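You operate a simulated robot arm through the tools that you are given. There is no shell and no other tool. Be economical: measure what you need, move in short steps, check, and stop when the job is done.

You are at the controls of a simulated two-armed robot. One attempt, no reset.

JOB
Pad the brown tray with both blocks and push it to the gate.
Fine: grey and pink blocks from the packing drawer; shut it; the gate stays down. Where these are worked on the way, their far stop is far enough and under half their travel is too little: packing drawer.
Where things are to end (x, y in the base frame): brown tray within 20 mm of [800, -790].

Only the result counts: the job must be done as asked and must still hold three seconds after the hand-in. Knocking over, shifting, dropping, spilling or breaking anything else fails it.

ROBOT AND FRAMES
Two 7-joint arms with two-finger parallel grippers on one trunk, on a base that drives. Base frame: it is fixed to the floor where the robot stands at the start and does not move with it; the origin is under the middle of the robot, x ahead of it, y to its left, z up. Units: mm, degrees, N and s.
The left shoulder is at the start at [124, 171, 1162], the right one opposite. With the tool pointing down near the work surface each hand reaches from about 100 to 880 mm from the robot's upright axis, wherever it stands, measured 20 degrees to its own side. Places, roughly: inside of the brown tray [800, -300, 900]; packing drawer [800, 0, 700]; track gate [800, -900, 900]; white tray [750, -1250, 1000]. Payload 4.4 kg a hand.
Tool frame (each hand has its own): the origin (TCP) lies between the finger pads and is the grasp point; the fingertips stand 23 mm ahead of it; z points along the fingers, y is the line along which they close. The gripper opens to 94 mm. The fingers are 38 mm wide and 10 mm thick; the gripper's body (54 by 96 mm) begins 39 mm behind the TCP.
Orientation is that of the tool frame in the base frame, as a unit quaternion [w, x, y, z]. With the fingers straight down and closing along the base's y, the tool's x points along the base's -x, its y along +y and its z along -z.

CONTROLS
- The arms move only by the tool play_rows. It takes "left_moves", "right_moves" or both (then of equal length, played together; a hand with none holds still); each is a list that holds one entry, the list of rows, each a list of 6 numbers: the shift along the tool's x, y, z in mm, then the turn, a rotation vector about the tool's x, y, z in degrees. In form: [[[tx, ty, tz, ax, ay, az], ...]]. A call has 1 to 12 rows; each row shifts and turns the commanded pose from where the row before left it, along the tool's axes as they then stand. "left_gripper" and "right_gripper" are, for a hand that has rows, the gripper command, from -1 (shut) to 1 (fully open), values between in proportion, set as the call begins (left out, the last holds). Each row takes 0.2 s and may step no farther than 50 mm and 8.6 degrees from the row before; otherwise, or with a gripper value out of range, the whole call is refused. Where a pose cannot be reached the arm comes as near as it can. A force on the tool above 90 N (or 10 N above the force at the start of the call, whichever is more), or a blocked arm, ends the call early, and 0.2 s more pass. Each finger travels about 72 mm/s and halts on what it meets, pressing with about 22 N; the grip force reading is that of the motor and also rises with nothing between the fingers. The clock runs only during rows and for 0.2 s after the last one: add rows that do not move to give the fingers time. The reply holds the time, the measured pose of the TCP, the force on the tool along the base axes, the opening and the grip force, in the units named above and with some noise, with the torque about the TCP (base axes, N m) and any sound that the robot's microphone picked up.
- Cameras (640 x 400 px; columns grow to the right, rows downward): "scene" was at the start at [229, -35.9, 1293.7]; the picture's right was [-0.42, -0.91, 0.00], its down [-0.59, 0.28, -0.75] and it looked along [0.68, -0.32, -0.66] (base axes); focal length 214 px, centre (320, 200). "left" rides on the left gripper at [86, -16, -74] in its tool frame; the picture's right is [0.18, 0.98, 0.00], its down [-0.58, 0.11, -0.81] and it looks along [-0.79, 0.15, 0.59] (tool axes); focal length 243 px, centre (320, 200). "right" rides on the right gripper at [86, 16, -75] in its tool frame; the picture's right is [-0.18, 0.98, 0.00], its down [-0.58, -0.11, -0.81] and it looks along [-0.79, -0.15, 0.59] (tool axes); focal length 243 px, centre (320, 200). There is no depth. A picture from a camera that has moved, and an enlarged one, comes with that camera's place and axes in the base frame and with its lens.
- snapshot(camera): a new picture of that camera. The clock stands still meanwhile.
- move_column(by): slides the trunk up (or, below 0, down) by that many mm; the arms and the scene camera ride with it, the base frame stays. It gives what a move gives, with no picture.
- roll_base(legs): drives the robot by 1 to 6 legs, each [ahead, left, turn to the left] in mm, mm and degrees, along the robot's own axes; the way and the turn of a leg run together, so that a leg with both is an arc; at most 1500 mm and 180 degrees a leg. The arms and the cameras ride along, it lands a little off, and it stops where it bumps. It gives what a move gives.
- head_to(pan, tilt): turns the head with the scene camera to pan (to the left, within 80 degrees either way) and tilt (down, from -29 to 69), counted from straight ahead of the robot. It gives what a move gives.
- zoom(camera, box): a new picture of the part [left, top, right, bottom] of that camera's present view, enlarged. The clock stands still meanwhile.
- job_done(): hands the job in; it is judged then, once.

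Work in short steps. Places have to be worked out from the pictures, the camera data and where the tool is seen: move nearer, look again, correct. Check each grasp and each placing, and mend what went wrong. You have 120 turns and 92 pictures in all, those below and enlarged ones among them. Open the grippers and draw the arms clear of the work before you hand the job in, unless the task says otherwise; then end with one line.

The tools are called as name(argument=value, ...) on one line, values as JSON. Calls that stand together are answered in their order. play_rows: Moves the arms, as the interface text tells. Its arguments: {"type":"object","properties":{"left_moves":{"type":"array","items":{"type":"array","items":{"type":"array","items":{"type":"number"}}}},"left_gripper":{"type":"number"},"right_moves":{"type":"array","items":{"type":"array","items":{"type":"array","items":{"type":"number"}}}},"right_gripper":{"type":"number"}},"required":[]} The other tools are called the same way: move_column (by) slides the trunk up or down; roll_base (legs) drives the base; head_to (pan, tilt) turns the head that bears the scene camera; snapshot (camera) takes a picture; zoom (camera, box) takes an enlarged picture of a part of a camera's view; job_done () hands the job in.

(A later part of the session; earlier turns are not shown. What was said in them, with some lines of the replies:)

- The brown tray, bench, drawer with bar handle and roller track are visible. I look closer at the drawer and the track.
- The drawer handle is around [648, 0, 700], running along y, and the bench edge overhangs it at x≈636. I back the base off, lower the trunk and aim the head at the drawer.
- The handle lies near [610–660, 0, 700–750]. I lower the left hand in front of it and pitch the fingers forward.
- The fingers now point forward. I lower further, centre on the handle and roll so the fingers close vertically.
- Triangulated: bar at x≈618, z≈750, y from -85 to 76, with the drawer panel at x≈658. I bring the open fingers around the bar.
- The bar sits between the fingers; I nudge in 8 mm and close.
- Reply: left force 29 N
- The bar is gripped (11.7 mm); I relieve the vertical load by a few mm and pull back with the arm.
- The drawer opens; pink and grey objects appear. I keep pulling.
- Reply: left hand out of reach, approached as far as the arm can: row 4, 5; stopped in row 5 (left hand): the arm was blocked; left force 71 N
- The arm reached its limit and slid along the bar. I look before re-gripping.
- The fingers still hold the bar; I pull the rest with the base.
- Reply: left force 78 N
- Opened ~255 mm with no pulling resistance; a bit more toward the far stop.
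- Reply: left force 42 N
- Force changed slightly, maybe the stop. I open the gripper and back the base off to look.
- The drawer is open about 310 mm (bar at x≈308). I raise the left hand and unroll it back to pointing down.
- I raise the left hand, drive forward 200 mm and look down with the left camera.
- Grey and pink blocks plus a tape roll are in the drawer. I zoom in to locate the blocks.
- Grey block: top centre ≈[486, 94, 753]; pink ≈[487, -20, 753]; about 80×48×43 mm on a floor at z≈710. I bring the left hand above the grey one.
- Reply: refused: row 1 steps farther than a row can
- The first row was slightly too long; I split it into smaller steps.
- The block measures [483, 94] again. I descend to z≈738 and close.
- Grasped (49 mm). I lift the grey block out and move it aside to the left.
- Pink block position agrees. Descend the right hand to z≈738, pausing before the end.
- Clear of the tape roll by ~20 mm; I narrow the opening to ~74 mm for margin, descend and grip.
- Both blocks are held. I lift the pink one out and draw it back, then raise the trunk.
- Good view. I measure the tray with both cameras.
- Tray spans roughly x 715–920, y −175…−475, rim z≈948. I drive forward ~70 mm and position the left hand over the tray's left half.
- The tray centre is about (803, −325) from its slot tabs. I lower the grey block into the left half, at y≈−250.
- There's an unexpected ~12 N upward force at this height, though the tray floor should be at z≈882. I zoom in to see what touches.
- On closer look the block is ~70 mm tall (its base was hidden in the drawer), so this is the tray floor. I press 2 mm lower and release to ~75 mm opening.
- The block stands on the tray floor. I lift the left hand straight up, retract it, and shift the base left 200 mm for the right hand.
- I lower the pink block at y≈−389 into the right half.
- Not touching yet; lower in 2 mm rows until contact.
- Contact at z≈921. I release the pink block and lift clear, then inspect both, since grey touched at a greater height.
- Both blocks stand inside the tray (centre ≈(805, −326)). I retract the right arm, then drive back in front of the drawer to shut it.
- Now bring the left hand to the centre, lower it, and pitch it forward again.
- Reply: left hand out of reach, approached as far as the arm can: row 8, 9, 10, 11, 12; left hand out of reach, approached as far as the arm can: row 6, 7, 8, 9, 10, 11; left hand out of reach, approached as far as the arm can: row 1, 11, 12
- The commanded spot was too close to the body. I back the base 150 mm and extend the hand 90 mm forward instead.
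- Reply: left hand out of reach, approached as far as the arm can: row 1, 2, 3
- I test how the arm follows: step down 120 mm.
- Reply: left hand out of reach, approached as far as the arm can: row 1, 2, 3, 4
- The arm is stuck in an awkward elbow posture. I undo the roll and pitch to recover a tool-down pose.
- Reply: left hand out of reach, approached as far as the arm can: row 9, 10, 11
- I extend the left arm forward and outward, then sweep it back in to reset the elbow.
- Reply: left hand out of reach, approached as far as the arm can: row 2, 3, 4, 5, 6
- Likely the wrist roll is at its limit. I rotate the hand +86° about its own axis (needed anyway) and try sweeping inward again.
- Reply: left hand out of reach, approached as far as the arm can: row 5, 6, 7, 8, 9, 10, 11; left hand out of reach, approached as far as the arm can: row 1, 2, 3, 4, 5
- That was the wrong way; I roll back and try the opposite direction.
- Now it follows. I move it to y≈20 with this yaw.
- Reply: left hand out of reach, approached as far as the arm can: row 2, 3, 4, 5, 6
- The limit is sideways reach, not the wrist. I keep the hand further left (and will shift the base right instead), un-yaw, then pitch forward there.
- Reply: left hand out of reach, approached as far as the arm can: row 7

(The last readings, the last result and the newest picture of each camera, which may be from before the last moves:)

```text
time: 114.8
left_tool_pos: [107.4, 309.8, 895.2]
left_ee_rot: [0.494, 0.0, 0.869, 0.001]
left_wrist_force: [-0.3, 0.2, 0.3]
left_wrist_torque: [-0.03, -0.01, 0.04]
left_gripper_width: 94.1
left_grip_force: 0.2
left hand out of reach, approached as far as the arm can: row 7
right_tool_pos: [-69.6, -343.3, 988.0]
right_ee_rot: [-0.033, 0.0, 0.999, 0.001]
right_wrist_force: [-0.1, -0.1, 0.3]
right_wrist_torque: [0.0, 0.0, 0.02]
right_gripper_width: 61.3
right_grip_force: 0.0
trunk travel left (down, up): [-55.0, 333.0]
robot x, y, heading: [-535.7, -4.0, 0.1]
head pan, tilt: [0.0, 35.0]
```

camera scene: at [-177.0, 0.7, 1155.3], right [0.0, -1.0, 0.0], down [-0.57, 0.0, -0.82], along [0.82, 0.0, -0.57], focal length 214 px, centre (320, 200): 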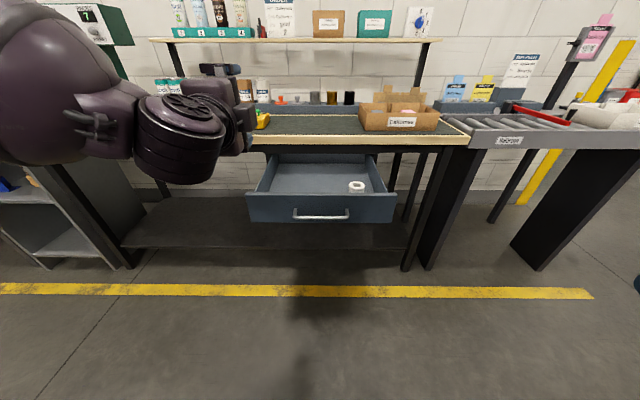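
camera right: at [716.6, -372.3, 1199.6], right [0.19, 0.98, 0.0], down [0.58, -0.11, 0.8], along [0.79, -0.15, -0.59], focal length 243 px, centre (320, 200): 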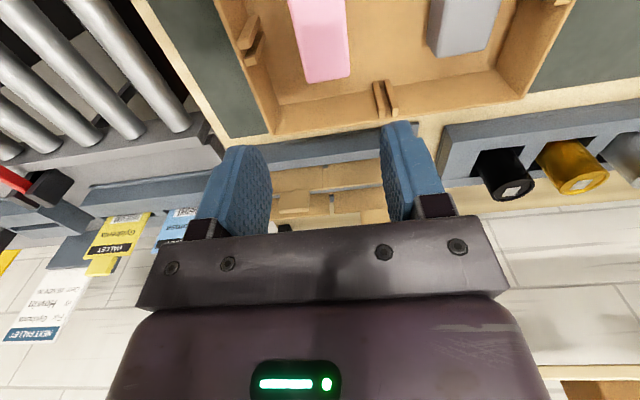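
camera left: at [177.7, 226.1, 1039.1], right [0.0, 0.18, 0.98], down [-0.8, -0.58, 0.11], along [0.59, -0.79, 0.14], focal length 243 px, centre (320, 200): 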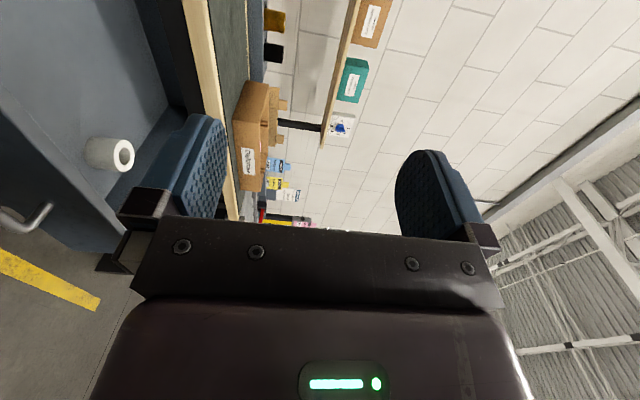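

It's pitched to 31° below horizontal, which suits pushing with closed fingertips. I extend it forward and down and close the gripper.

play_rows(left_moves=[[[18, 0, 28, 0, 0, 0], [18, 0, 28, 0, 0, 0], [18, 0, 27, 0, 0, 0], [18, 0, 27, 0, 0, 0], [0, 0, 0, 0, 0, 0]]], left_gripper=-1)

snapshot(camera="scene")

```text
time: 116.0
left_tool_pos: [189.7, 338.0, 869.6]
left_ee_rot: [0.49, -0.001, 0.872, 0.001]
left_wrist_force: [-0.2, 1.4, 0.4]
left_wrist_torque: [0.01, 0.0, 0.0]
left_gripper_width: 0.2
left_grip_force: 21.9
left hand out of reach, approached as far as the arm can: row 1, 2, 3, 4
right_tool_pos: [-68.1, -341.1, 986.8]
right_ee_rot: [-0.032, -0.001, 0.999, 0.0]
right_wrist_force: [0.8, -1.1, 0.2]
right_wrist_torque: [-0.01, 0.01, -0.04]
right_gripper_width: 61.0
right_grip_force: 0.1
trunk travel left (down, up): [-55.0, 333.0]
robot x, y, heading: [-534.7, -3.4, 0.3]
head pan, tilt: [0.0, 35.0]
```

```text
46 pictures are left
camera scene: at [-176.0, 1.7, 1154.8], right [0.0, -1.0, 0.0], down [-0.57, 0.0, -0.82], along [0.82, 0.0, -0.57], focal length 214 px, centre (320, 200)
```

scene: 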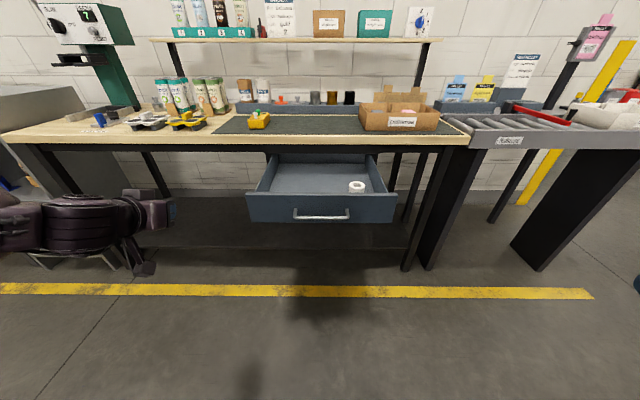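

I lower the trunk the remaining 55 mm and try stepping the hand straight down.

move_column(by=-54)

play_rows(left_moves=[[[26, 0, 15, 0, 0, 0], [26, 0, 15, 0, 0, 0], [26, 0, 15, 0, 0, 0], [0, 0, 0, 0, 0, 0]]])

```text
time: 117.0
left_tool_pos: [184.1, 336.2, 740.5]
left_ee_rot: [0.42, 0.0, 0.908, 0.001]
left_wrist_force: [-1.0, -0.6, -0.1]
left_wrist_torque: [-0.02, -0.03, -0.02]
left_gripper_width: 0.0
left_grip_force: 22.1
right_tool_pos: [-51.8, -343.9, 896.7]
right_ee_rot: [-0.108, -0.001, 0.994, 0.001]
right_wrist_force: [0.1, -0.8, 0.4]
right_wrist_torque: [-0.01, -0.02, -0.01]
right_gripper_width: 61.2
right_grip_force: 0.0
trunk travel left (down, up): [-1.0, 387.0]
robot x, y, heading: [-535.6, 2.5, 0.1]
head pan, tilt: [0.0, 35.0]
```

```text
time: 118.0
left_tool_pos: [209.1, 328.2, 710.3]
left_ee_rot: [0.412, -0.001, 0.911, 0.002]
left_wrist_force: [-0.3, -0.6, 0.3]
left_wrist_torque: [-0.01, 0.02, -0.03]
left_gripper_width: 0.1
left_grip_force: 21.8
left hand out of reach, approached as far as the arm can: row 1, 2, 3
right_tool_pos: [-52.2, -343.3, 897.0]
right_ee_rot: [-0.109, -0.001, 0.994, 0.001]
right_wrist_force: [-0.7, 0.5, -0.5]
right_wrist_torque: [-0.02, 0.01, -0.01]
right_gripper_width: 60.7
right_grip_force: 0.1
trunk travel left (down, up): [-1.0, 387.0]
robot x, y, heading: [-532.4, -1.5, 0.1]
head pan, tilt: [0.0, 35.0]
```

The hand is now at z 710, 41° below horizontal. I raise it 45 mm, then shift the base so it pushes the panel left of the handle, at y≈140.

play_rows(left_moves=[[[-17, 0, -15, 0, 0, 0], [-17, 0, -15, 0, 0, 0], [0, 0, 0, 0, 0, 0]]])

roll_base(legs=[[0, -188, 0]])

snapshot(camera="scene")

snapshot(camera="left")

```text
time: 118.8
left_tool_pos: [209.0, 329.9, 755.5]
left_ee_rot: [0.419, 0.0, 0.908, 0.002]
left_wrist_force: [0.2, 0.3, -0.5]
left_wrist_torque: [0.02, 0.04, 0.01]
left_gripper_width: 0.1
left_grip_force: 22.1
right_tool_pos: [-51.9, -342.4, 896.6]
right_ee_rot: [-0.108, -0.001, 0.994, 0.001]
right_wrist_force: [-0.2, 0.5, 0.2]
right_wrist_torque: [-0.02, 0.02, 0.02]
right_gripper_width: 60.8
right_grip_force: 0.0
trunk travel left (down, up): [-1.0, 387.0]
robot x, y, heading: [-536.1, -1.8, 0.1]
head pan, tilt: [0.0, 35.0]
```

```text
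time: 121.0
left_tool_pos: [209.7, 142.9, 756.2]
left_ee_rot: [0.42, -0.001, 0.908, 0.002]
left_wrist_force: [0.1, 0.3, 0.8]
left_wrist_torque: [-0.03, -0.01, -0.03]
left_gripper_width: 0.0
left_grip_force: 22.0
right_tool_pos: [-51.0, -529.8, 897.1]
right_ee_rot: [-0.109, -0.002, 0.994, 0.0]
right_wrist_force: [-0.2, 0.0, 0.2]
right_wrist_torque: [0.04, 0.01, 0.01]
right_gripper_width: 61.2
right_grip_force: 0.1
trunk travel left (down, up): [-1.0, 387.0]
robot x, y, heading: [-538.8, -186.3, 0.0]
head pan, tilt: [0.0, 35.0]
```

```text
45 pictures are left
camera scene: at [-141.0, -186.7, 1092.2], right [0.0, -1.0, 0.0], down [-0.57, 0.0, -0.82], along [0.82, 0.0, -0.57], focal length 214 px, centre (320, 200)
```

scene: 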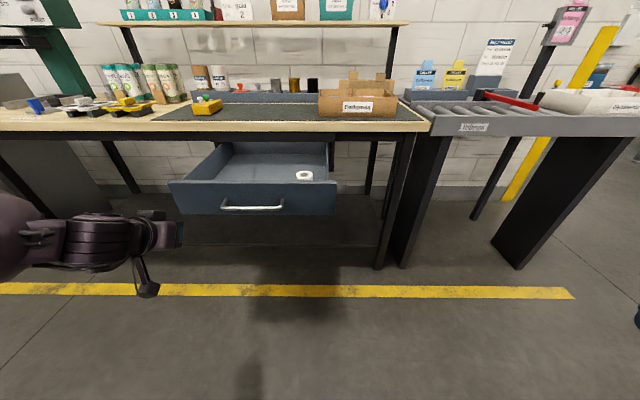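

```text
44 pictures are left
camera left: at [95.7, 125.8, 739.7], right [-0.12, 0.98, -0.14], down [-0.24, 0.11, 0.97], along [0.96, 0.15, 0.22], focal length 243 px, centre (320, 200)
```

left: 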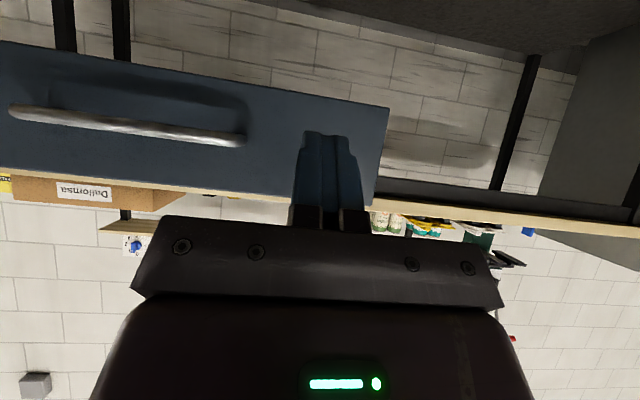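

The closed fingers face the panel clear of the handle. I drive forward to push the drawer.

roll_base(legs=[[250, 0, 0]])

snapshot(camera="scene")

```text
time: 122.8
left_tool_pos: [456.5, 143.1, 755.6]
left_ee_rot: [0.419, -0.001, 0.908, 0.002]
left_wrist_force: [0.1, 0.8, -0.7]
left_wrist_torque: [-0.01, 0.0, 0.0]
left_gripper_width: 0.1
left_grip_force: 21.9
right_tool_pos: [196.2, -530.1, 896.1]
right_ee_rot: [-0.11, 0.001, 0.994, 0.001]
right_wrist_force: [-0.5, 0.3, -0.1]
right_wrist_torque: [0.01, 0.04, 0.0]
right_gripper_width: 61.2
right_grip_force: 0.0
trunk travel left (down, up): [-1.0, 387.0]
robot x, y, heading: [-289.3, -186.2, 0.1]
head pan, tilt: [0.0, 35.0]
```

```text
43 pictures are left
camera scene: at [106.6, -186.3, 1092.0], right [0.0, -1.0, 0.0], down [-0.57, 0.0, -0.82], along [0.82, 0.0, -0.57], focal length 214 px, centre (320, 200)
```

scene: 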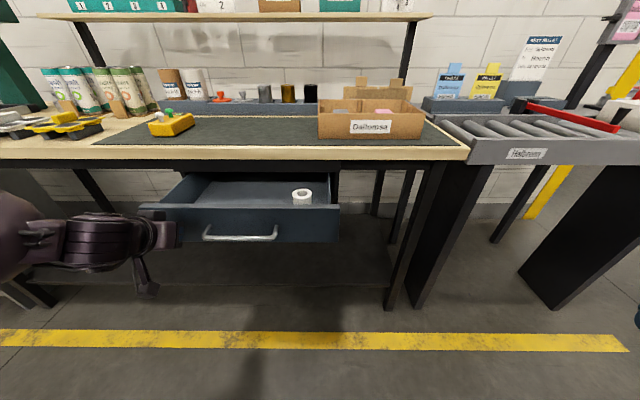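

Drawer is moving in. I push on another 165 mm.

roll_base(legs=[[165, 0, 0]])

snapshot(camera="scene")

```text
time: 124.3
left_tool_pos: [624.0, 142.8, 755.9]
left_ee_rot: [0.419, 0.0, 0.908, 0.002]
left_wrist_force: [0.8, -0.2, -0.7]
left_wrist_torque: [0.0, 0.0, -0.01]
left_gripper_width: 0.0
left_grip_force: 22.0
right_tool_pos: [362.0, -530.3, 897.0]
right_ee_rot: [-0.109, 0.001, 0.994, 0.001]
right_wrist_force: [0.4, 0.1, 0.1]
right_wrist_torque: [0.02, 0.02, 0.04]
right_gripper_width: 61.4
right_grip_force: 0.0
trunk travel left (down, up): [-1.0, 387.0]
robot x, y, heading: [-122.2, -183.4, -0.1]
head pan, tilt: [0.0, 35.0]
```

```text
42 pictures are left
camera scene: at [271.5, -186.5, 1092.0], right [0.0, -1.0, 0.0], down [-0.57, 0.0, -0.82], along [0.82, 0.0, -0.57], focal length 214 px, centre (320, 200)
```

scene: 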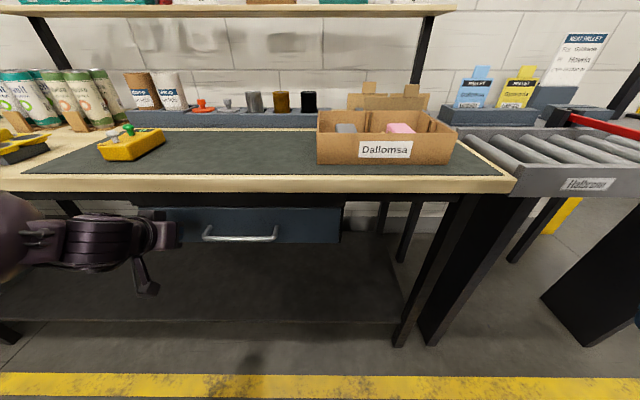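

About 17 mm remain. I push gently with the arm and watch the force.

play_rows(left_moves=[[[-3.3, 0, 3.8, 0, 0, 0], [-3.3, 0, 3.8, 0, 0, 0], [-3.3, 0, 3.8, 0, 0, 0], [-3.3, 0, 3.8, 0, 0, 0], [0, 0, 0, 0, 0, 0]]])

```text
time: 125.2
left_tool_pos: [626.2, 142.2, 752.7]
left_ee_rot: [0.412, 0.001, 0.911, -0.001]
left_wrist_force: [-7.5, -4.1, -0.9]
left_wrist_torque: [0.15, -0.32, 0.21]
left_gripper_width: 0.1
left_grip_force: 22.0
right_tool_pos: [358.0, -529.5, 898.9]
right_ee_rot: [-0.107, -0.002, 0.994, 0.0]
right_wrist_force: [-0.6, 0.8, 1.3]
right_wrist_torque: [-0.03, -0.04, 0.01]
right_gripper_width: 61.1
right_grip_force: 0.0
trunk travel left (down, up): [-1.0, 387.0]
robot x, y, heading: [-123.2, -185.3, 0.4]
head pan, tilt: [0.0, 35.0]
stopped in row 4 (left hand): the force on the tool passed its limit at 98 N (the readings are from after the stop); the commanded pose is now the measured one
```

The push met a hard stop with the panel at ≈656 mm, matching its closed position. I back off and check.

roll_base(legs=[[-250, 0, 0]])

snapshot(camera="scene")

snapshot(camera="left")

```text
time: 127.1
left_tool_pos: [382.8, 142.5, 751.6]
left_ee_rot: [0.412, 0.0, 0.911, 0.001]
left_wrist_force: [-0.4, 1.1, -0.9]
left_wrist_torque: [0.05, 0.01, 0.02]
left_gripper_width: 0.0
left_grip_force: 21.9
right_tool_pos: [112.2, -528.8, 897.0]
right_ee_rot: [-0.109, -0.002, 0.994, 0.001]
right_wrist_force: [-0.2, 0.3, 0.0]
right_wrist_torque: [0.02, -0.01, 0.0]
right_gripper_width: 61.1
right_grip_force: 0.1
trunk travel left (down, up): [-1.0, 387.0]
robot x, y, heading: [-371.5, -190.0, 0.4]
head pan, tilt: [0.0, 35.0]
```

```text
41 pictures are left
camera scene: at [21.1, -185.9, 1092.4], right [0.0, -1.0, 0.0], down [-0.57, 0.0, -0.82], along [0.82, 0.0, -0.57], focal length 214 px, centre (320, 200)
```

scene: 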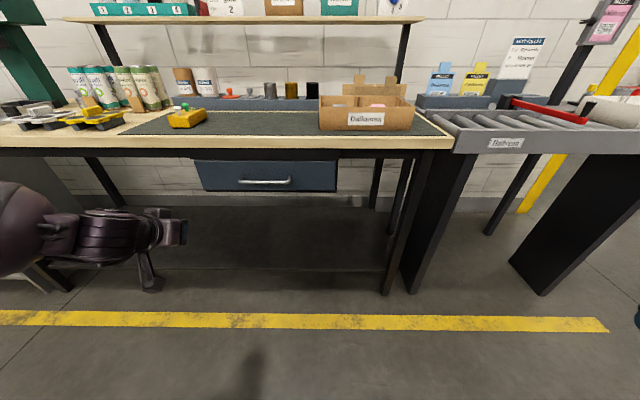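

```text
40 pictures are left
camera left: at [268.5, 126.3, 736.6], right [-0.12, 0.98, -0.14], down [-0.22, 0.11, 0.97], along [0.97, 0.15, 0.2], focal length 243 px, centre (320, 200)
```

left: 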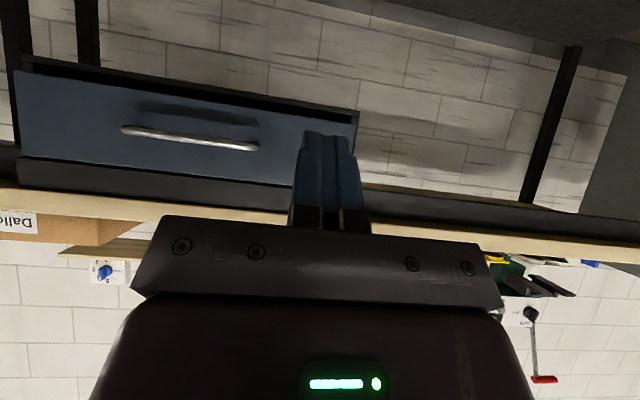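

The drawer is shut (bar back at x≈614). I raise the trunk, then restore the left hand to tool-down for pushing the tray.

move_column(by=175)

play_rows(left_moves=[[[0, 0, 0, 0, 8.2, 0], [0, 0, 0, 0, 8.2, 0], [0, 0, 0, 0, 8.2, 0], [0, 0, 0, 0, 8, 0], [0, 0, 0, 0, 0, 0]]])

```text
time: 129.0
left_tool_pos: [381.1, 144.1, 977.1]
left_ee_rot: [0.447, 0.001, 0.894, 0.0]
left_wrist_force: [0.2, 0.4, -0.4]
left_wrist_torque: [-0.02, -0.01, 0.0]
left_gripper_width: 0.1
left_grip_force: 21.8
right_tool_pos: [114.9, -529.5, 1069.7]
right_ee_rot: [-0.11, -0.001, 0.994, 0.001]
right_wrist_force: [0.1, -0.1, 0.6]
right_wrist_torque: [-0.01, 0.02, 0.02]
right_gripper_width: 61.0
right_grip_force: 0.0
trunk travel left (down, up): [-176.0, 212.0]
robot x, y, heading: [-373.8, -187.0, 0.2]
head pan, tilt: [0.0, 35.0]
```

```text
time: 130.2
left_tool_pos: [363.9, 151.2, 987.3]
left_ee_rot: [0.18, 0.0, 0.984, 0.0]
left_wrist_force: [-0.1, -0.5, 0.6]
left_wrist_torque: [0.01, 0.02, 0.0]
left_gripper_width: 0.2
left_grip_force: 21.4
left hand out of reach, approached as far as the arm can: row 3, 4
right_tool_pos: [112.2, -529.0, 1071.7]
right_ee_rot: [-0.11, -0.003, 0.994, 0.001]
right_wrist_force: [-0.2, -0.2, 0.4]
right_wrist_torque: [-0.03, 0.01, -0.03]
right_gripper_width: 61.0
right_grip_force: 0.1
trunk travel left (down, up): [-176.0, 212.0]
robot x, y, heading: [-375.5, -187.7, 0.3]
head pan, tilt: [0.0, 35.0]
```

play_rows(left_moves=[[[-14, 20, -37, 0, 0, 0], [-14, 20, -37, 0, 0, 0], [-14, 20, -37, 0, 0, 0], [0, 0, 0, 0, 7, 0], [0, 0, 0, 0, 7, 0], [0, 0, 0, 0, 6.7, 0], [0, 0, 0, 0, 0, 0]]])

```text
time: 131.8
left_tool_pos: [355.1, 212.9, 1105.8]
left_ee_rot: [0.001, 0.0, 1.0, 0.0]
left_wrist_force: [-0.4, 0.3, -0.5]
left_wrist_torque: [0.0, -0.01, 0.01]
left_gripper_width: 0.0
left_grip_force: 21.8
left hand out of reach, approached as far as the arm can: row 6
right_tool_pos: [112.8, -529.0, 1072.1]
right_ee_rot: [-0.109, -0.003, 0.994, 0.001]
right_wrist_force: [-0.7, -0.1, -0.3]
right_wrist_torque: [0.0, 0.02, 0.0]
right_gripper_width: 61.1
right_grip_force: 0.1
trunk travel left (down, up): [-176.0, 212.0]
robot x, y, heading: [-372.1, -187.5, 0.2]
head pan, tilt: [0.0, 35.0]
```

Tool-down again at z 1106. I drive to (15, −490) so the left hand is beside the tray's left end.

roll_base(legs=[[0, -303, 0], [385, 0, 0]])

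head_to(pan=0, tilt=42)

play_rows(left_moves=[[[-30, -8, 0, 0, 0, 0], [-28, -8, 0, 0, 0, 0], [0, 0, 0, 0, 0, 0]]], left_gripper=-1)

snapshot(camera="scene")

snapshot(camera="left")

```text
time: 137.1
left_tool_pos: [743.2, -88.2, 1105.2]
left_ee_rot: [0.001, -0.001, 1.0, 0.0]
left_wrist_force: [-0.4, 0.8, -0.2]
left_wrist_torque: [-0.02, -0.01, 0.0]
left_gripper_width: 0.0
left_grip_force: 21.9
right_tool_pos: [502.1, -829.2, 1072.0]
right_ee_rot: [-0.109, -0.003, 0.994, 0.001]
right_wrist_force: [0.2, -0.7, -0.4]
right_wrist_torque: [0.03, -0.03, -0.02]
right_gripper_width: 61.3
right_grip_force: 0.0
trunk travel left (down, up): [-176.0, 212.0]
robot x, y, heading: [13.5, -491.3, 0.5]
head pan, tilt: [0.0, 35.0]
```

```text
time: 137.8
left_tool_pos: [742.2, -88.5, 1107.3]
left_ee_rot: [0.002, -0.001, 1.0, 0.0]
left_wrist_force: [-0.2, 0.6, -0.4]
left_wrist_torque: [-0.01, 0.01, 0.0]
left_gripper_width: 0.1
left_grip_force: 22.4
right_tool_pos: [499.8, -829.1, 1072.1]
right_ee_rot: [-0.108, -0.003, 0.994, 0.0]
right_wrist_force: [0.1, 0.0, 0.0]
right_wrist_torque: [0.03, 0.01, 0.0]
right_gripper_width: 61.2
right_grip_force: 0.0
trunk travel left (down, up): [-176.0, 212.0]
robot x, y, heading: [16.7, -488.9, 0.6]
head pan, tilt: [0.0, 42.0]
```

```text
time: 138.6
left_tool_pos: [741.4, -87.8, 1107.3]
left_ee_rot: [0.002, -0.001, 1.0, 0.0]
left_wrist_force: [-0.3, 0.0, -0.8]
left_wrist_torque: [0.0, 0.0, 0.0]
left_gripper_width: 0.0
left_grip_force: 21.6
left hand out of reach, approached as far as the arm can: row 1, 2
right_tool_pos: [500.4, -829.0, 1072.1]
right_ee_rot: [-0.109, -0.004, 0.994, 0.001]
right_wrist_force: [0.2, 0.0, 0.0]
right_wrist_torque: [0.0, -0.01, 0.02]
right_gripper_width: 61.2
right_grip_force: 0.1
trunk travel left (down, up): [-176.0, 212.0]
robot x, y, heading: [13.9, -487.7, 0.6]
head pan, tilt: [0.0, 42.0]
```

```text
39 pictures are left
camera scene: at [249.9, -486.9, 1293.4], right [0.01, -1.0, 0.0], down [-0.67, 0.0, -0.74], along [0.74, 0.01, -0.67], focal length 214 px, centre (320, 200)
```

scene: 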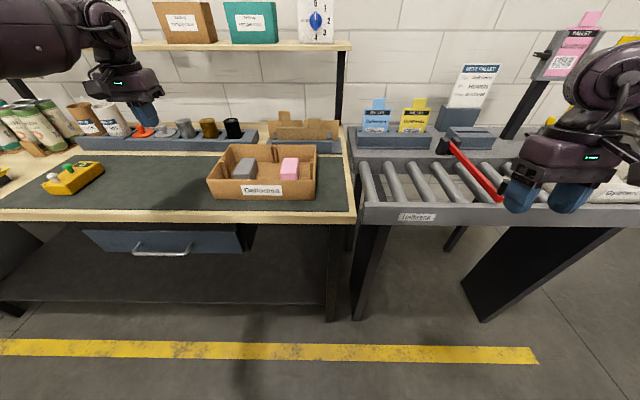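

```text
38 pictures are left
camera left: at [654.2, -103.8, 1181.9], right [-0.19, 0.98, 0.0], down [0.58, 0.11, 0.81], along [0.79, 0.15, -0.59], focal length 243 px, centre (320, 200)
```

left: 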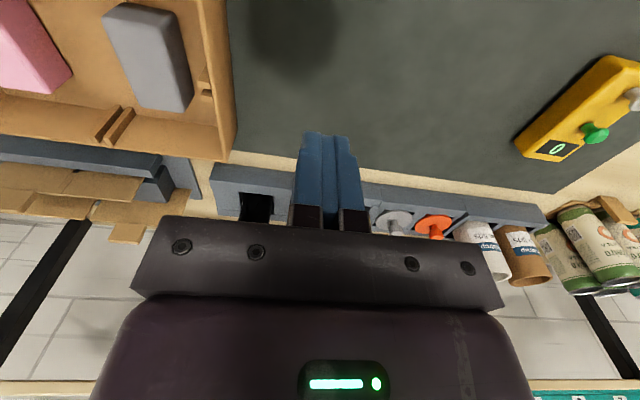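

Reach is limited at this height; the mat below is free, so I descend first and then extend forward.

play_rows(left_moves=[[[0, 0, 45, 0, 0, 0], [0, 0, 45, 0, 0, 0], [0, 0, 45, 0, 0, 0], [0, 0, 40, 0, 0, 0], [-30, 0, 0, 0, 0, 0], [-30, 0, 0, 0, 0, 0], [0, 0, 0, 0, 0, 0]]])

zoom(camera="scene", box=[100, 100, 340, 250])

zoom(camera="scene", box=[320, 80, 560, 230])

```text
time: 140.2
left_tool_pos: [712.4, -70.2, 965.9]
left_ee_rot: [0.001, -0.001, 1.0, 0.0]
left_wrist_force: [-1.0, -0.2, 0.3]
left_wrist_torque: [-0.03, 0.0, -0.01]
left_gripper_width: 0.1
left_grip_force: 21.6
left hand out of reach, approached as far as the arm can: row 1, 2, 3, 4, 5, 6
right_tool_pos: [500.4, -827.8, 1072.3]
right_ee_rot: [-0.109, -0.003, 0.994, 0.001]
right_wrist_force: [-0.4, -0.1, -0.2]
right_wrist_torque: [-0.02, 0.03, 0.01]
right_gripper_width: 60.9
right_grip_force: 0.0
trunk travel left (down, up): [-176.0, 212.0]
robot x, y, heading: [13.5, -487.9, 0.4]
head pan, tilt: [0.0, 42.0]
```

```text
2.67 times, centred on (220, 175) of scene
camera zoom: at [249.9, -486.9, 1293.4], right [0.01, -1.0, 0.0], down [-0.67, 0.0, -0.74], along [0.74, 0.01, -0.67], focal length 572 px, centre (587, 267)
```

zoom: 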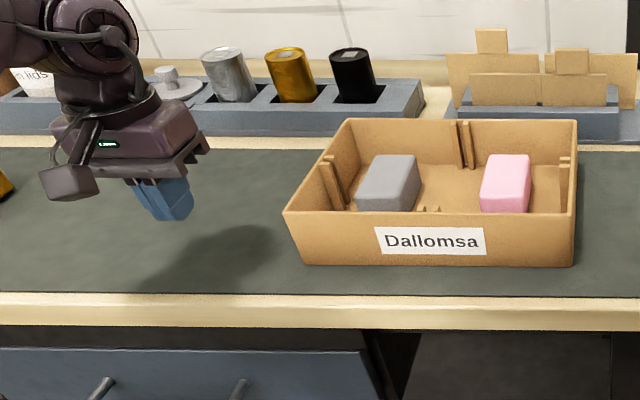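

```text
2.67 times, centred on (440, 155) of scene
camera zoom: at [249.9, -486.9, 1293.4], right [0.01, -1.0, 0.0], down [-0.67, 0.0, -0.74], along [0.74, 0.01, -0.67], focal length 572 px, centre (0, 320)
```

zoom: 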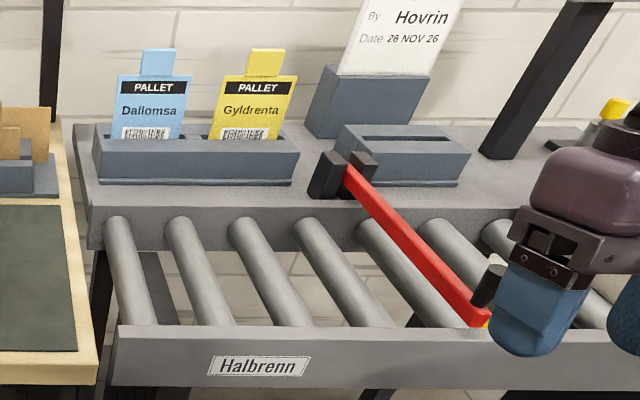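

Tray centre is ≈(804, −321); gate bar at y≈−940…−950. The left arm sits at rel. x≈699, so I drive forward 90 mm and lower the trunk 38 mm to bring the fingers beside the tray's middle.

roll_base(legs=[[91, 0, -0.4]])

move_column(by=-38)

snapshot(camera="left")

snapshot(camera="scene")

```text
time: 141.3
left_tool_pos: [806.7, -75.3, 967.4]
left_ee_rot: [0.002, 0.002, 1.0, 0.0]
left_wrist_force: [-0.3, -1.4, 0.4]
left_wrist_torque: [0.02, 0.02, -0.01]
left_gripper_width: 0.1
left_grip_force: 21.6
right_tool_pos: [589.2, -831.6, 1071.3]
right_ee_rot: [-0.109, 0.0, 0.994, 0.001]
right_wrist_force: [-0.9, 0.0, -0.3]
right_wrist_torque: [0.03, 0.02, -0.02]
right_gripper_width: 61.1
right_grip_force: 0.0
trunk travel left (down, up): [-176.0, 212.0]
robot x, y, heading: [105.7, -487.8, -0.0]
head pan, tilt: [0.0, 42.0]
```

```text
time: 142.1
left_tool_pos: [804.6, -75.4, 931.2]
left_ee_rot: [0.004, 0.003, 1.0, 0.0]
left_wrist_force: [-1.5, -0.9, 0.5]
left_wrist_torque: [-0.02, 0.0, -0.03]
left_gripper_width: 0.0
left_grip_force: 21.8
right_tool_pos: [587.3, -831.6, 1035.1]
right_ee_rot: [-0.108, -0.001, 0.994, 0.0]
right_wrist_force: [-1.0, -0.8, -0.2]
right_wrist_torque: [0.0, -0.01, -0.02]
right_gripper_width: 61.0
right_grip_force: 0.0
trunk travel left (down, up): [-138.0, 250.0]
robot x, y, heading: [103.4, -490.2, -0.0]
head pan, tilt: [0.0, 42.0]
```

```text
35 pictures are left
camera left: at [716.5, -91.7, 1006.6], right [-0.18, 0.98, 0.0], down [0.58, 0.11, 0.81], along [0.8, 0.14, -0.58], focal length 243 px, centre (320, 200)
```

left: 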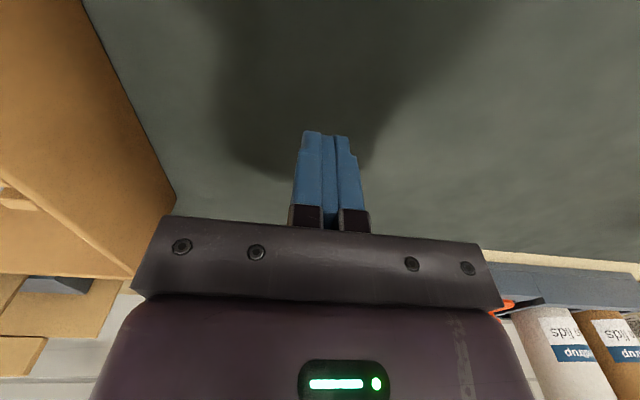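

```text
34 pictures are left
camera scene: at [376.8, -488.5, 1249.8], right [0.0, -1.0, 0.0], down [-0.67, 0.0, -0.74], along [0.74, 0.0, -0.67], focal length 214 px, centre (320, 200)
```

scene: 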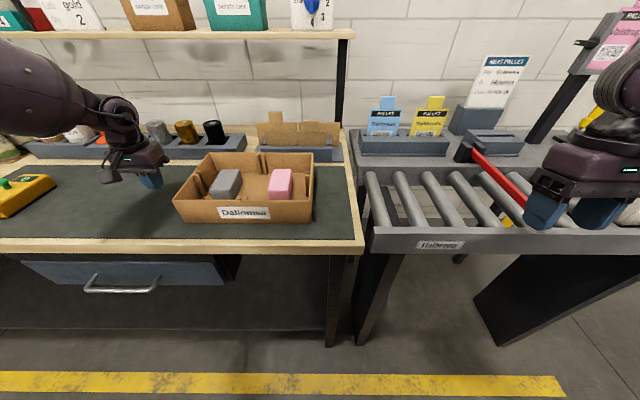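

The fingers are clear of the tray's left wall by ~90 mm. Before driving right I raise the right hand out of the way of the white tray and gate.

play_rows(right_moves=[[[0, 0, -45, 0, 0, 0], [0, 0, -45, 0, 0, 0], [0, 0, -45, 0, 0, 0], [0, 0, -20, 0, 0, 0], [0, 0, 0, 0, 0, 0]]])

roll_base(legs=[[0, -80, 0]])

snapshot(camera="left")

```text
time: 143.3
left_tool_pos: [807.3, -74.9, 927.7]
left_ee_rot: [0.002, 0.002, 1.0, -0.001]
left_wrist_force: [0.0, -0.4, 0.8]
left_wrist_torque: [0.01, 0.01, 0.01]
left_gripper_width: 0.0
left_grip_force: 22.4
right_tool_pos: [622.6, -833.7, 1183.3]
right_ee_rot: [-0.109, 0.0, 0.994, 0.002]
right_wrist_force: [0.8, 0.0, -1.2]
right_wrist_torque: [-0.01, 0.01, 0.01]
right_gripper_width: 61.1
right_grip_force: 0.0
trunk travel left (down, up): [-138.0, 250.0]
robot x, y, heading: [106.9, -490.4, 0.1]
head pan, tilt: [0.0, 42.0]
```

```text
time: 144.7
left_tool_pos: [806.1, -155.1, 929.2]
left_ee_rot: [0.002, 0.002, 1.0, 0.0]
left_wrist_force: [0.2, 0.1, -1.4]
left_wrist_torque: [0.01, 0.02, 0.01]
left_gripper_width: 0.0
left_grip_force: 21.7
right_tool_pos: [622.1, -911.5, 1184.0]
right_ee_rot: [-0.109, 0.0, 0.994, 0.0]
right_wrist_force: [0.0, -0.2, 0.8]
right_wrist_torque: [0.02, 0.02, 0.02]
right_gripper_width: 61.0
right_grip_force: 0.1
trunk travel left (down, up): [-138.0, 250.0]
robot x, y, heading: [107.4, -566.1, -0.0]
head pan, tilt: [0.0, 42.0]
```

```text
33 pictures are left
camera left: at [717.6, -170.7, 1004.1], right [-0.18, 0.98, 0.0], down [0.58, 0.11, 0.81], along [0.8, 0.15, -0.59], focal length 243 px, centre (320, 200)
```

left: 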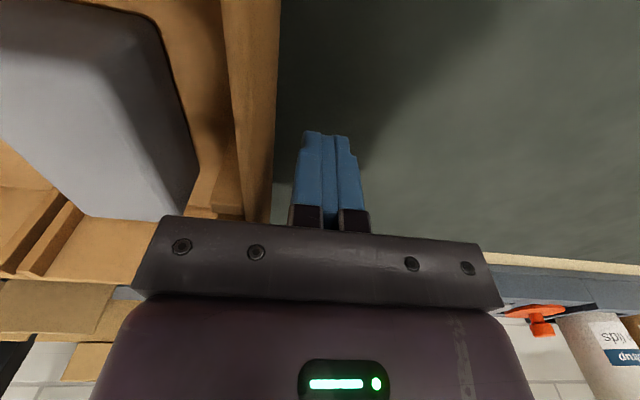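

Nearly touching. I push 100 mm and check how the tray travels.

roll_base(legs=[[0, -100, 0]])

snapshot(camera="scene")

```text
time: 146.2
left_tool_pos: [805.0, -252.2, 927.9]
left_ee_rot: [0.003, 0.002, 1.0, 0.001]
left_wrist_force: [0.4, -0.2, 0.1]
left_wrist_torque: [-0.01, -0.03, 0.05]
left_gripper_width: 0.1
left_grip_force: 22.2
right_tool_pos: [623.4, -1011.0, 1185.5]
right_ee_rot: [-0.109, -0.001, 0.994, 0.001]
right_wrist_force: [0.0, 0.0, -0.6]
right_wrist_torque: [0.02, 0.01, 0.0]
right_gripper_width: 61.0
right_grip_force: 0.1
trunk travel left (down, up): [-138.0, 250.0]
robot x, y, heading: [103.0, -664.9, 0.2]
head pan, tilt: [0.0, 42.0]
```

```text
32 pictures are left
camera scene: at [378.9, -666.9, 1248.9], right [0.0, -1.0, 0.0], down [-0.67, 0.0, -0.74], along [0.74, 0.0, -0.67], focal length 214 px, centre (320, 200)
```

scene: 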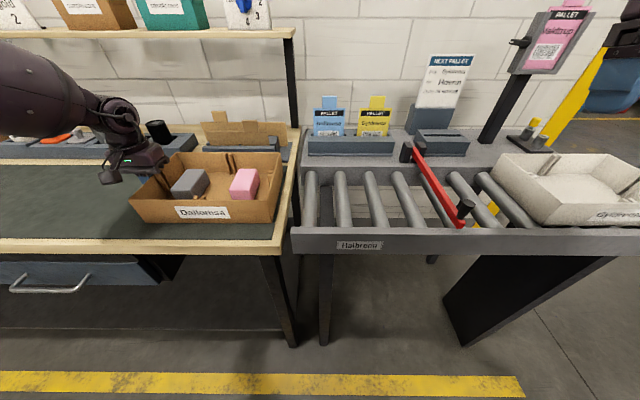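

The tray slides straight. Next 130 mm takes it to the track's entry.

roll_base(legs=[[0, -130, 0]])

zoom(camera="scene", box=[120, 110, 500, 270])

```text
time: 148.0
left_tool_pos: [806.2, -382.5, 929.1]
left_ee_rot: [0.002, 0.003, 1.0, 0.0]
left_wrist_force: [-0.5, 0.5, 0.6]
left_wrist_torque: [0.02, 0.0, -0.01]
left_gripper_width: 0.0
left_grip_force: 22.2
right_tool_pos: [623.5, -1139.4, 1184.8]
right_ee_rot: [-0.109, 0.0, 0.994, 0.0]
right_wrist_force: [1.0, 0.3, -0.4]
right_wrist_torque: [0.02, 0.0, 0.02]
right_gripper_width: 61.1
right_grip_force: 0.1
trunk travel left (down, up): [-138.0, 250.0]
robot x, y, heading: [101.9, -797.4, -0.2]
head pan, tilt: [0.0, 42.0]
```

```text
1.68 times, centred on (310, 190) of scene
camera zoom: at [379.0, -795.8, 1248.9], right [0.0, -1.0, 0.0], down [-0.67, 0.0, -0.74], along [0.74, 0.0, -0.67], focal length 361 px, centre (337, 217)
```

zoom: 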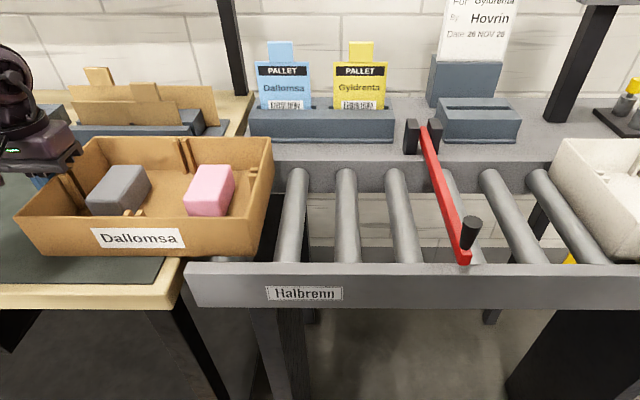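

The tray bridges onto the rollers inside the rails; gate face ≈ y −942. I continue in smaller pushes in case it coasts.

roll_base(legs=[[0, -90, 0]])

zoom(camera="scene", box=[120, 110, 500, 270])

```text
time: 149.5
left_tool_pos: [806.1, -472.3, 928.9]
left_ee_rot: [0.001, 0.003, 1.0, 0.0]
left_wrist_force: [0.5, 0.1, -0.1]
left_wrist_torque: [0.02, -0.02, -0.03]
left_gripper_width: 0.2
left_grip_force: 22.0
right_tool_pos: [623.0, -1230.1, 1184.2]
right_ee_rot: [-0.109, 0.0, 0.994, 0.001]
right_wrist_force: [0.1, -0.5, 0.6]
right_wrist_torque: [0.0, -0.03, 0.02]
right_gripper_width: 61.1
right_grip_force: 0.1
trunk travel left (down, up): [-138.0, 250.0]
robot x, y, heading: [105.1, -884.5, 0.0]
head pan, tilt: [0.0, 42.0]
```

```text
1.68 times, centred on (310, 190) of scene
camera zoom: at [379.1, -885.8, 1248.9], right [0.0, -1.0, 0.0], down [-0.67, 0.0, -0.74], along [0.74, 0.0, -0.67], focal length 361 px, centre (337, 217)
```

zoom: 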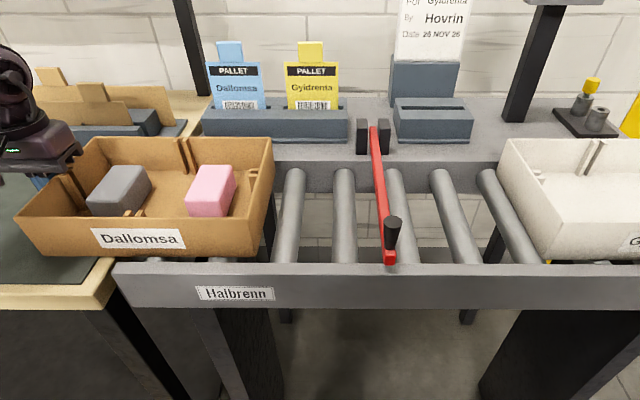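

On track. Another 100 mm.

roll_base(legs=[[0, -100, 0]])

zoom(camera="scene", box=[120, 110, 500, 270])

snapshot(camera="left")

```text
time: 151.0
left_tool_pos: [804.5, -571.3, 928.5]
left_ee_rot: [0.003, 0.003, 1.0, 0.001]
left_wrist_force: [0.5, 0.5, 0.7]
left_wrist_torque: [0.02, -0.01, 0.01]
left_gripper_width: 0.0
left_grip_force: 22.2
right_tool_pos: [623.1, -1328.7, 1183.4]
right_ee_rot: [-0.109, -0.001, 0.994, 0.001]
right_wrist_force: [-0.2, 0.3, 0.1]
right_wrist_torque: [0.01, 0.03, 0.02]
right_gripper_width: 61.1
right_grip_force: 0.0
trunk travel left (down, up): [-138.0, 250.0]
robot x, y, heading: [104.2, -986.9, 0.1]
head pan, tilt: [0.0, 42.0]
```

```text
1.68 times, centred on (310, 190) of scene
camera zoom: at [379.1, -984.7, 1248.9], right [0.0, -1.0, 0.0], down [-0.67, 0.0, -0.74], along [0.74, 0.0, -0.67], focal length 361 px, centre (337, 217)
```

zoom: 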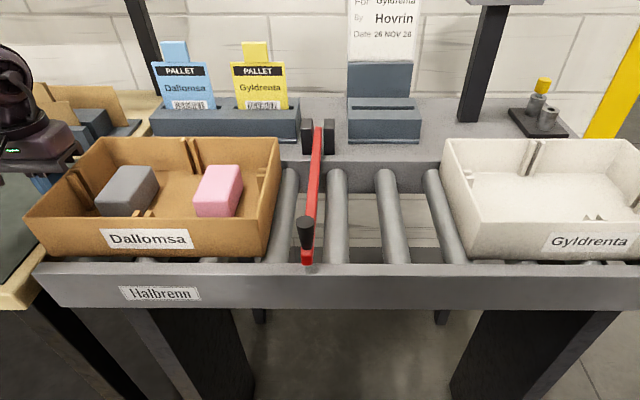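

```text
28 pictures are left
camera left: at [718.0, -587.8, 1004.0], right [-0.18, 0.98, 0.0], down [0.58, 0.11, 0.81], along [0.8, 0.14, -0.59], focal length 243 px, centre (320, 200)
```

left: 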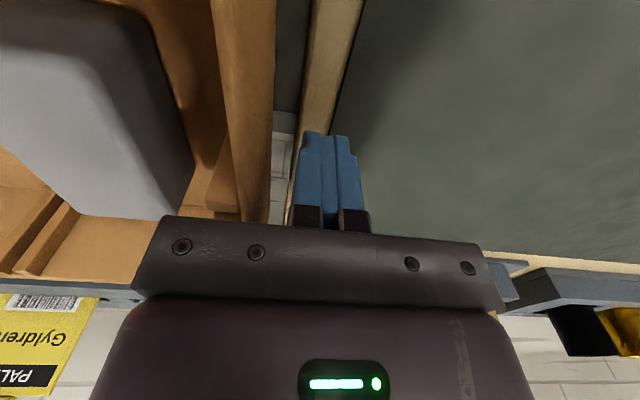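

The tray coasted ~9 mm ahead: centre now ≈ y −738. I push 52 mm, expecting it to end near −788.

roll_base(legs=[[0, -52, 0]])

snapshot(camera="left")

zoom(camera="scene", box=[120, 110, 400, 270])

```text
time: 152.1
left_tool_pos: [805.6, -622.8, 929.8]
left_ee_rot: [0.002, 0.002, 1.0, 0.0]
left_wrist_force: [-0.1, 0.1, 1.3]
left_wrist_torque: [0.0, 0.01, -0.01]
left_gripper_width: 0.0
left_grip_force: 21.9
right_tool_pos: [622.0, -1381.0, 1184.8]
right_ee_rot: [-0.108, -0.001, 0.994, 0.001]
right_wrist_force: [0.9, -0.2, 0.1]
right_wrist_torque: [-0.01, -0.03, -0.03]
right_gripper_width: 61.1
right_grip_force: 0.0
trunk travel left (down, up): [-138.0, 250.0]
robot x, y, heading: [102.7, -1031.9, -0.0]
head pan, tilt: [0.0, 42.0]
```

```text
27 pictures are left
camera left: at [717.8, -639.4, 1004.0], right [-0.18, 0.98, 0.0], down [0.58, 0.11, 0.81], along [0.8, 0.15, -0.59], focal length 243 px, centre (320, 200)
```

left: 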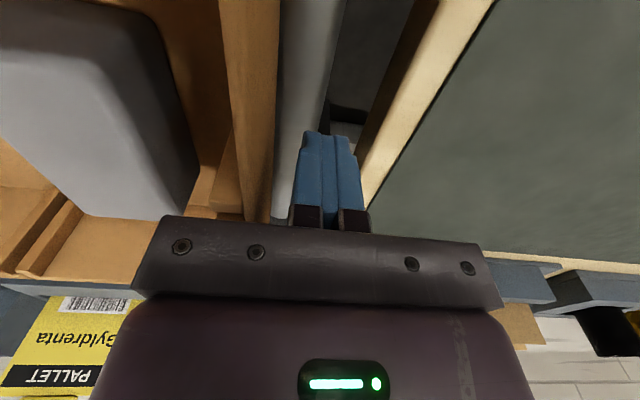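

```text
2.29 times, centred on (260, 190) of scene
camera zoom: at [379.1, -1036.6, 1248.9], right [0.0, -1.0, 0.0], down [-0.67, 0.0, -0.74], along [0.74, 0.0, -0.67], focal length 490 px, centre (457, 223)
```

zoom: 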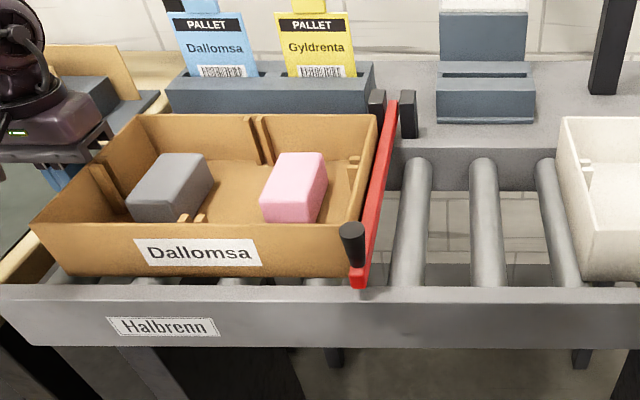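

The tray rests just short of the still-lowered gate, centre ≈(801, −786), both blocks standing. I draw the hand away: base left, trunk up, base back, and gripper open.

roll_base(legs=[[0, 45, 0]])

move_column(by=170)

roll_base(legs=[[-400, 0, 0]])

play_rows(left_moves=[[[0, 0, 0, 0, 0, 0], [0, 0, 0, 0, 0, 0], [0, 0, 0, 0, 0, 0], [0, 0, 0, 0, 0, 0]]], left_gripper=1, right_moves=[[[0, 0, 0, 0, 0, 0], [0, 0, 0, 0, 0, 0], [0, 0, 0, 0, 0, 0], [0, 0, 0, 0, 0, 0]]], right_gripper=1)

head_to(pan=20, tilt=35)

snapshot(camera="scene")

```text
time: 153.2
left_tool_pos: [805.6, -577.6, 927.5]
left_ee_rot: [0.002, 0.002, 1.0, 0.0]
left_wrist_force: [-0.1, 0.3, 0.0]
left_wrist_torque: [-0.01, 0.0, 0.01]
left_gripper_width: 0.0
left_grip_force: 21.9
right_tool_pos: [623.3, -1334.8, 1185.7]
right_ee_rot: [-0.109, 0.0, 0.994, 0.001]
right_wrist_force: [-0.9, 0.3, 0.6]
right_wrist_torque: [-0.01, 0.02, -0.02]
right_gripper_width: 60.6
right_grip_force: 0.1
trunk travel left (down, up): [-138.0, 250.0]
robot x, y, heading: [107.6, -989.0, -0.1]
head pan, tilt: [0.0, 42.0]
```

```text
time: 155.1
left_tool_pos: [766.2, -578.5, 1267.6]
left_ee_rot: [0.141, 0.003, 0.99, 0.0]
left_wrist_force: [1.2, 0.7, 0.3]
left_wrist_torque: [-0.01, 0.0, -0.01]
left_gripper_width: 0.1
left_grip_force: 21.8
right_tool_pos: [622.5, -1334.9, 1353.2]
right_ee_rot: [-0.11, 0.0, 0.994, 0.0]
right_wrist_force: [-0.4, 0.6, 0.1]
right_wrist_torque: [0.03, 0.02, 0.0]
right_gripper_width: 60.9
right_grip_force: 0.1
trunk travel left (down, up): [-308.0, 80.0]
robot x, y, heading: [109.7, -989.2, 0.1]
head pan, tilt: [0.0, 42.0]
```

```text
time: 157.7
left_tool_pos: [364.6, -577.6, 1269.4]
left_ee_rot: [0.141, 0.002, 0.99, 0.001]
left_wrist_force: [-0.4, 0.4, 0.2]
left_wrist_torque: [0.0, -0.01, -0.01]
left_gripper_width: 0.0
left_grip_force: 22.2
right_tool_pos: [220.1, -1336.2, 1354.2]
right_ee_rot: [-0.109, 0.0, 0.994, 0.001]
right_wrist_force: [-0.2, 0.2, -0.3]
right_wrist_torque: [-0.02, -0.03, 0.02]
right_gripper_width: 61.1
right_grip_force: 0.1
trunk travel left (down, up): [-308.0, 80.0]
robot x, y, heading: [-294.6, -994.5, 0.0]
head pan, tilt: [0.0, 42.0]
```

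```text
time: 158.7
left_tool_pos: [365.2, -578.3, 1268.9]
left_ee_rot: [0.141, 0.003, 0.99, 0.001]
left_wrist_force: [-0.6, 0.6, 0.8]
left_wrist_torque: [0.0, 0.01, 0.0]
left_gripper_width: 94.1
left_grip_force: 0.1
right_tool_pos: [220.2, -1335.6, 1354.9]
right_ee_rot: [-0.109, 0.0, 0.994, 0.001]
right_wrist_force: [0.0, -0.4, -0.4]
right_wrist_torque: [-0.01, -0.02, -0.01]
right_gripper_width: 93.9
right_grip_force: 0.0
trunk travel left (down, up): [-308.0, 80.0]
robot x, y, heading: [-295.7, -991.1, 0.1]
head pan, tilt: [0.0, 42.0]
```

```text
time: 159.5
left_tool_pos: [365.4, -579.1, 1269.4]
left_ee_rot: [0.142, 0.002, 0.99, 0.001]
left_wrist_force: [-0.1, 0.2, 0.3]
left_wrist_torque: [-0.03, -0.01, -0.02]
left_gripper_width: 93.9
left_grip_force: 0.1
right_tool_pos: [220.4, -1336.2, 1353.9]
right_ee_rot: [-0.109, 0.0, 0.994, 0.0]
right_wrist_force: [0.5, -0.9, -0.3]
right_wrist_torque: [-0.01, -0.01, -0.03]
right_gripper_width: 93.9
right_grip_force: 0.0
trunk travel left (down, up): [-308.0, 80.0]
robot x, y, heading: [-297.3, -992.4, -0.1]
head pan, tilt: [20.0, 35.0]
```

```text
25 pictures are left
camera scene: at [-151.1, -961.6, 1445.4], right [0.34, -0.94, 0.0], down [-0.54, -0.2, -0.82], along [0.77, 0.28, -0.57], focal length 214 px, centre (320, 200)
```

scene: 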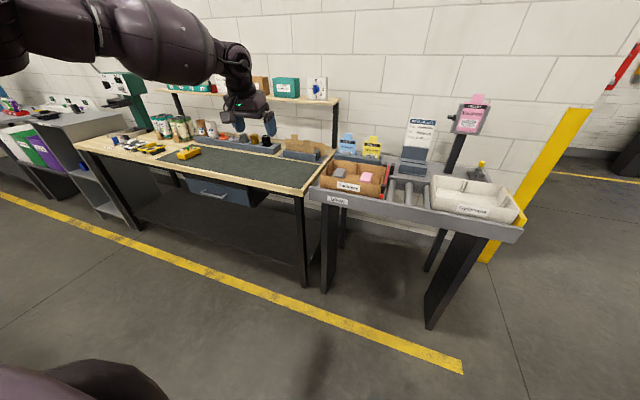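

Everything looks in place. I zoom on the tray/gate and the drawer for the final check.

zoom(camera="scene", box=[300, 130, 440, 220])

zoom(camera="scene", box=[150, 130, 310, 230])

```text
4.44 times, centred on (370, 175) of scene
camera zoom: at [-151.1, -961.6, 1445.4], right [0.34, -0.94, 0.0], down [-0.54, -0.2, -0.82], along [0.77, 0.28, -0.57], focal length 953 px, centre (98, 311)
```

zoom: 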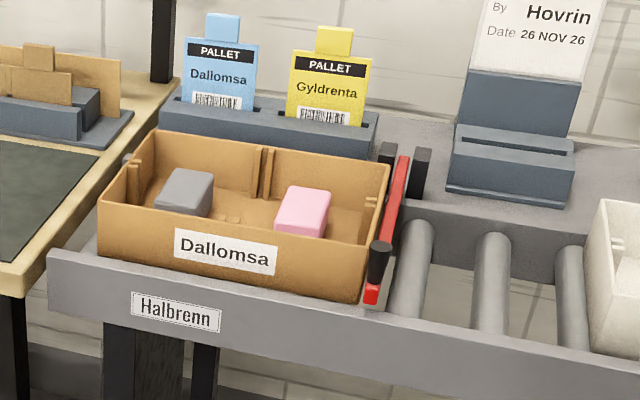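

```text
4.00 times, centred on (230, 180) of scene
camera zoom: at [-151.1, -961.6, 1445.4], right [0.34, -0.94, 0.0], down [-0.54, -0.2, -0.82], along [0.77, 0.28, -0.57], focal length 858 px, centre (680, 280)
```

zoom: 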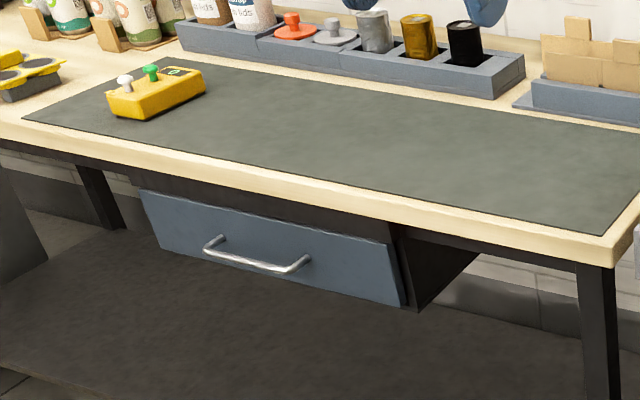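

The tray is at about (801, −787) with both blocks inside, the gate is down, the drawer is shut, and both grippers are open and clear. I hand the job in.

job_done()

```text
The job is handed in.
```

I handed the job in with the brown tray at about (801, −787), by my camera estimate. It holds the grey and pink blocks and sits just short of the lowered gate. The packing drawer is pushed shut to its stop, and both grippers are open and clear of the work.
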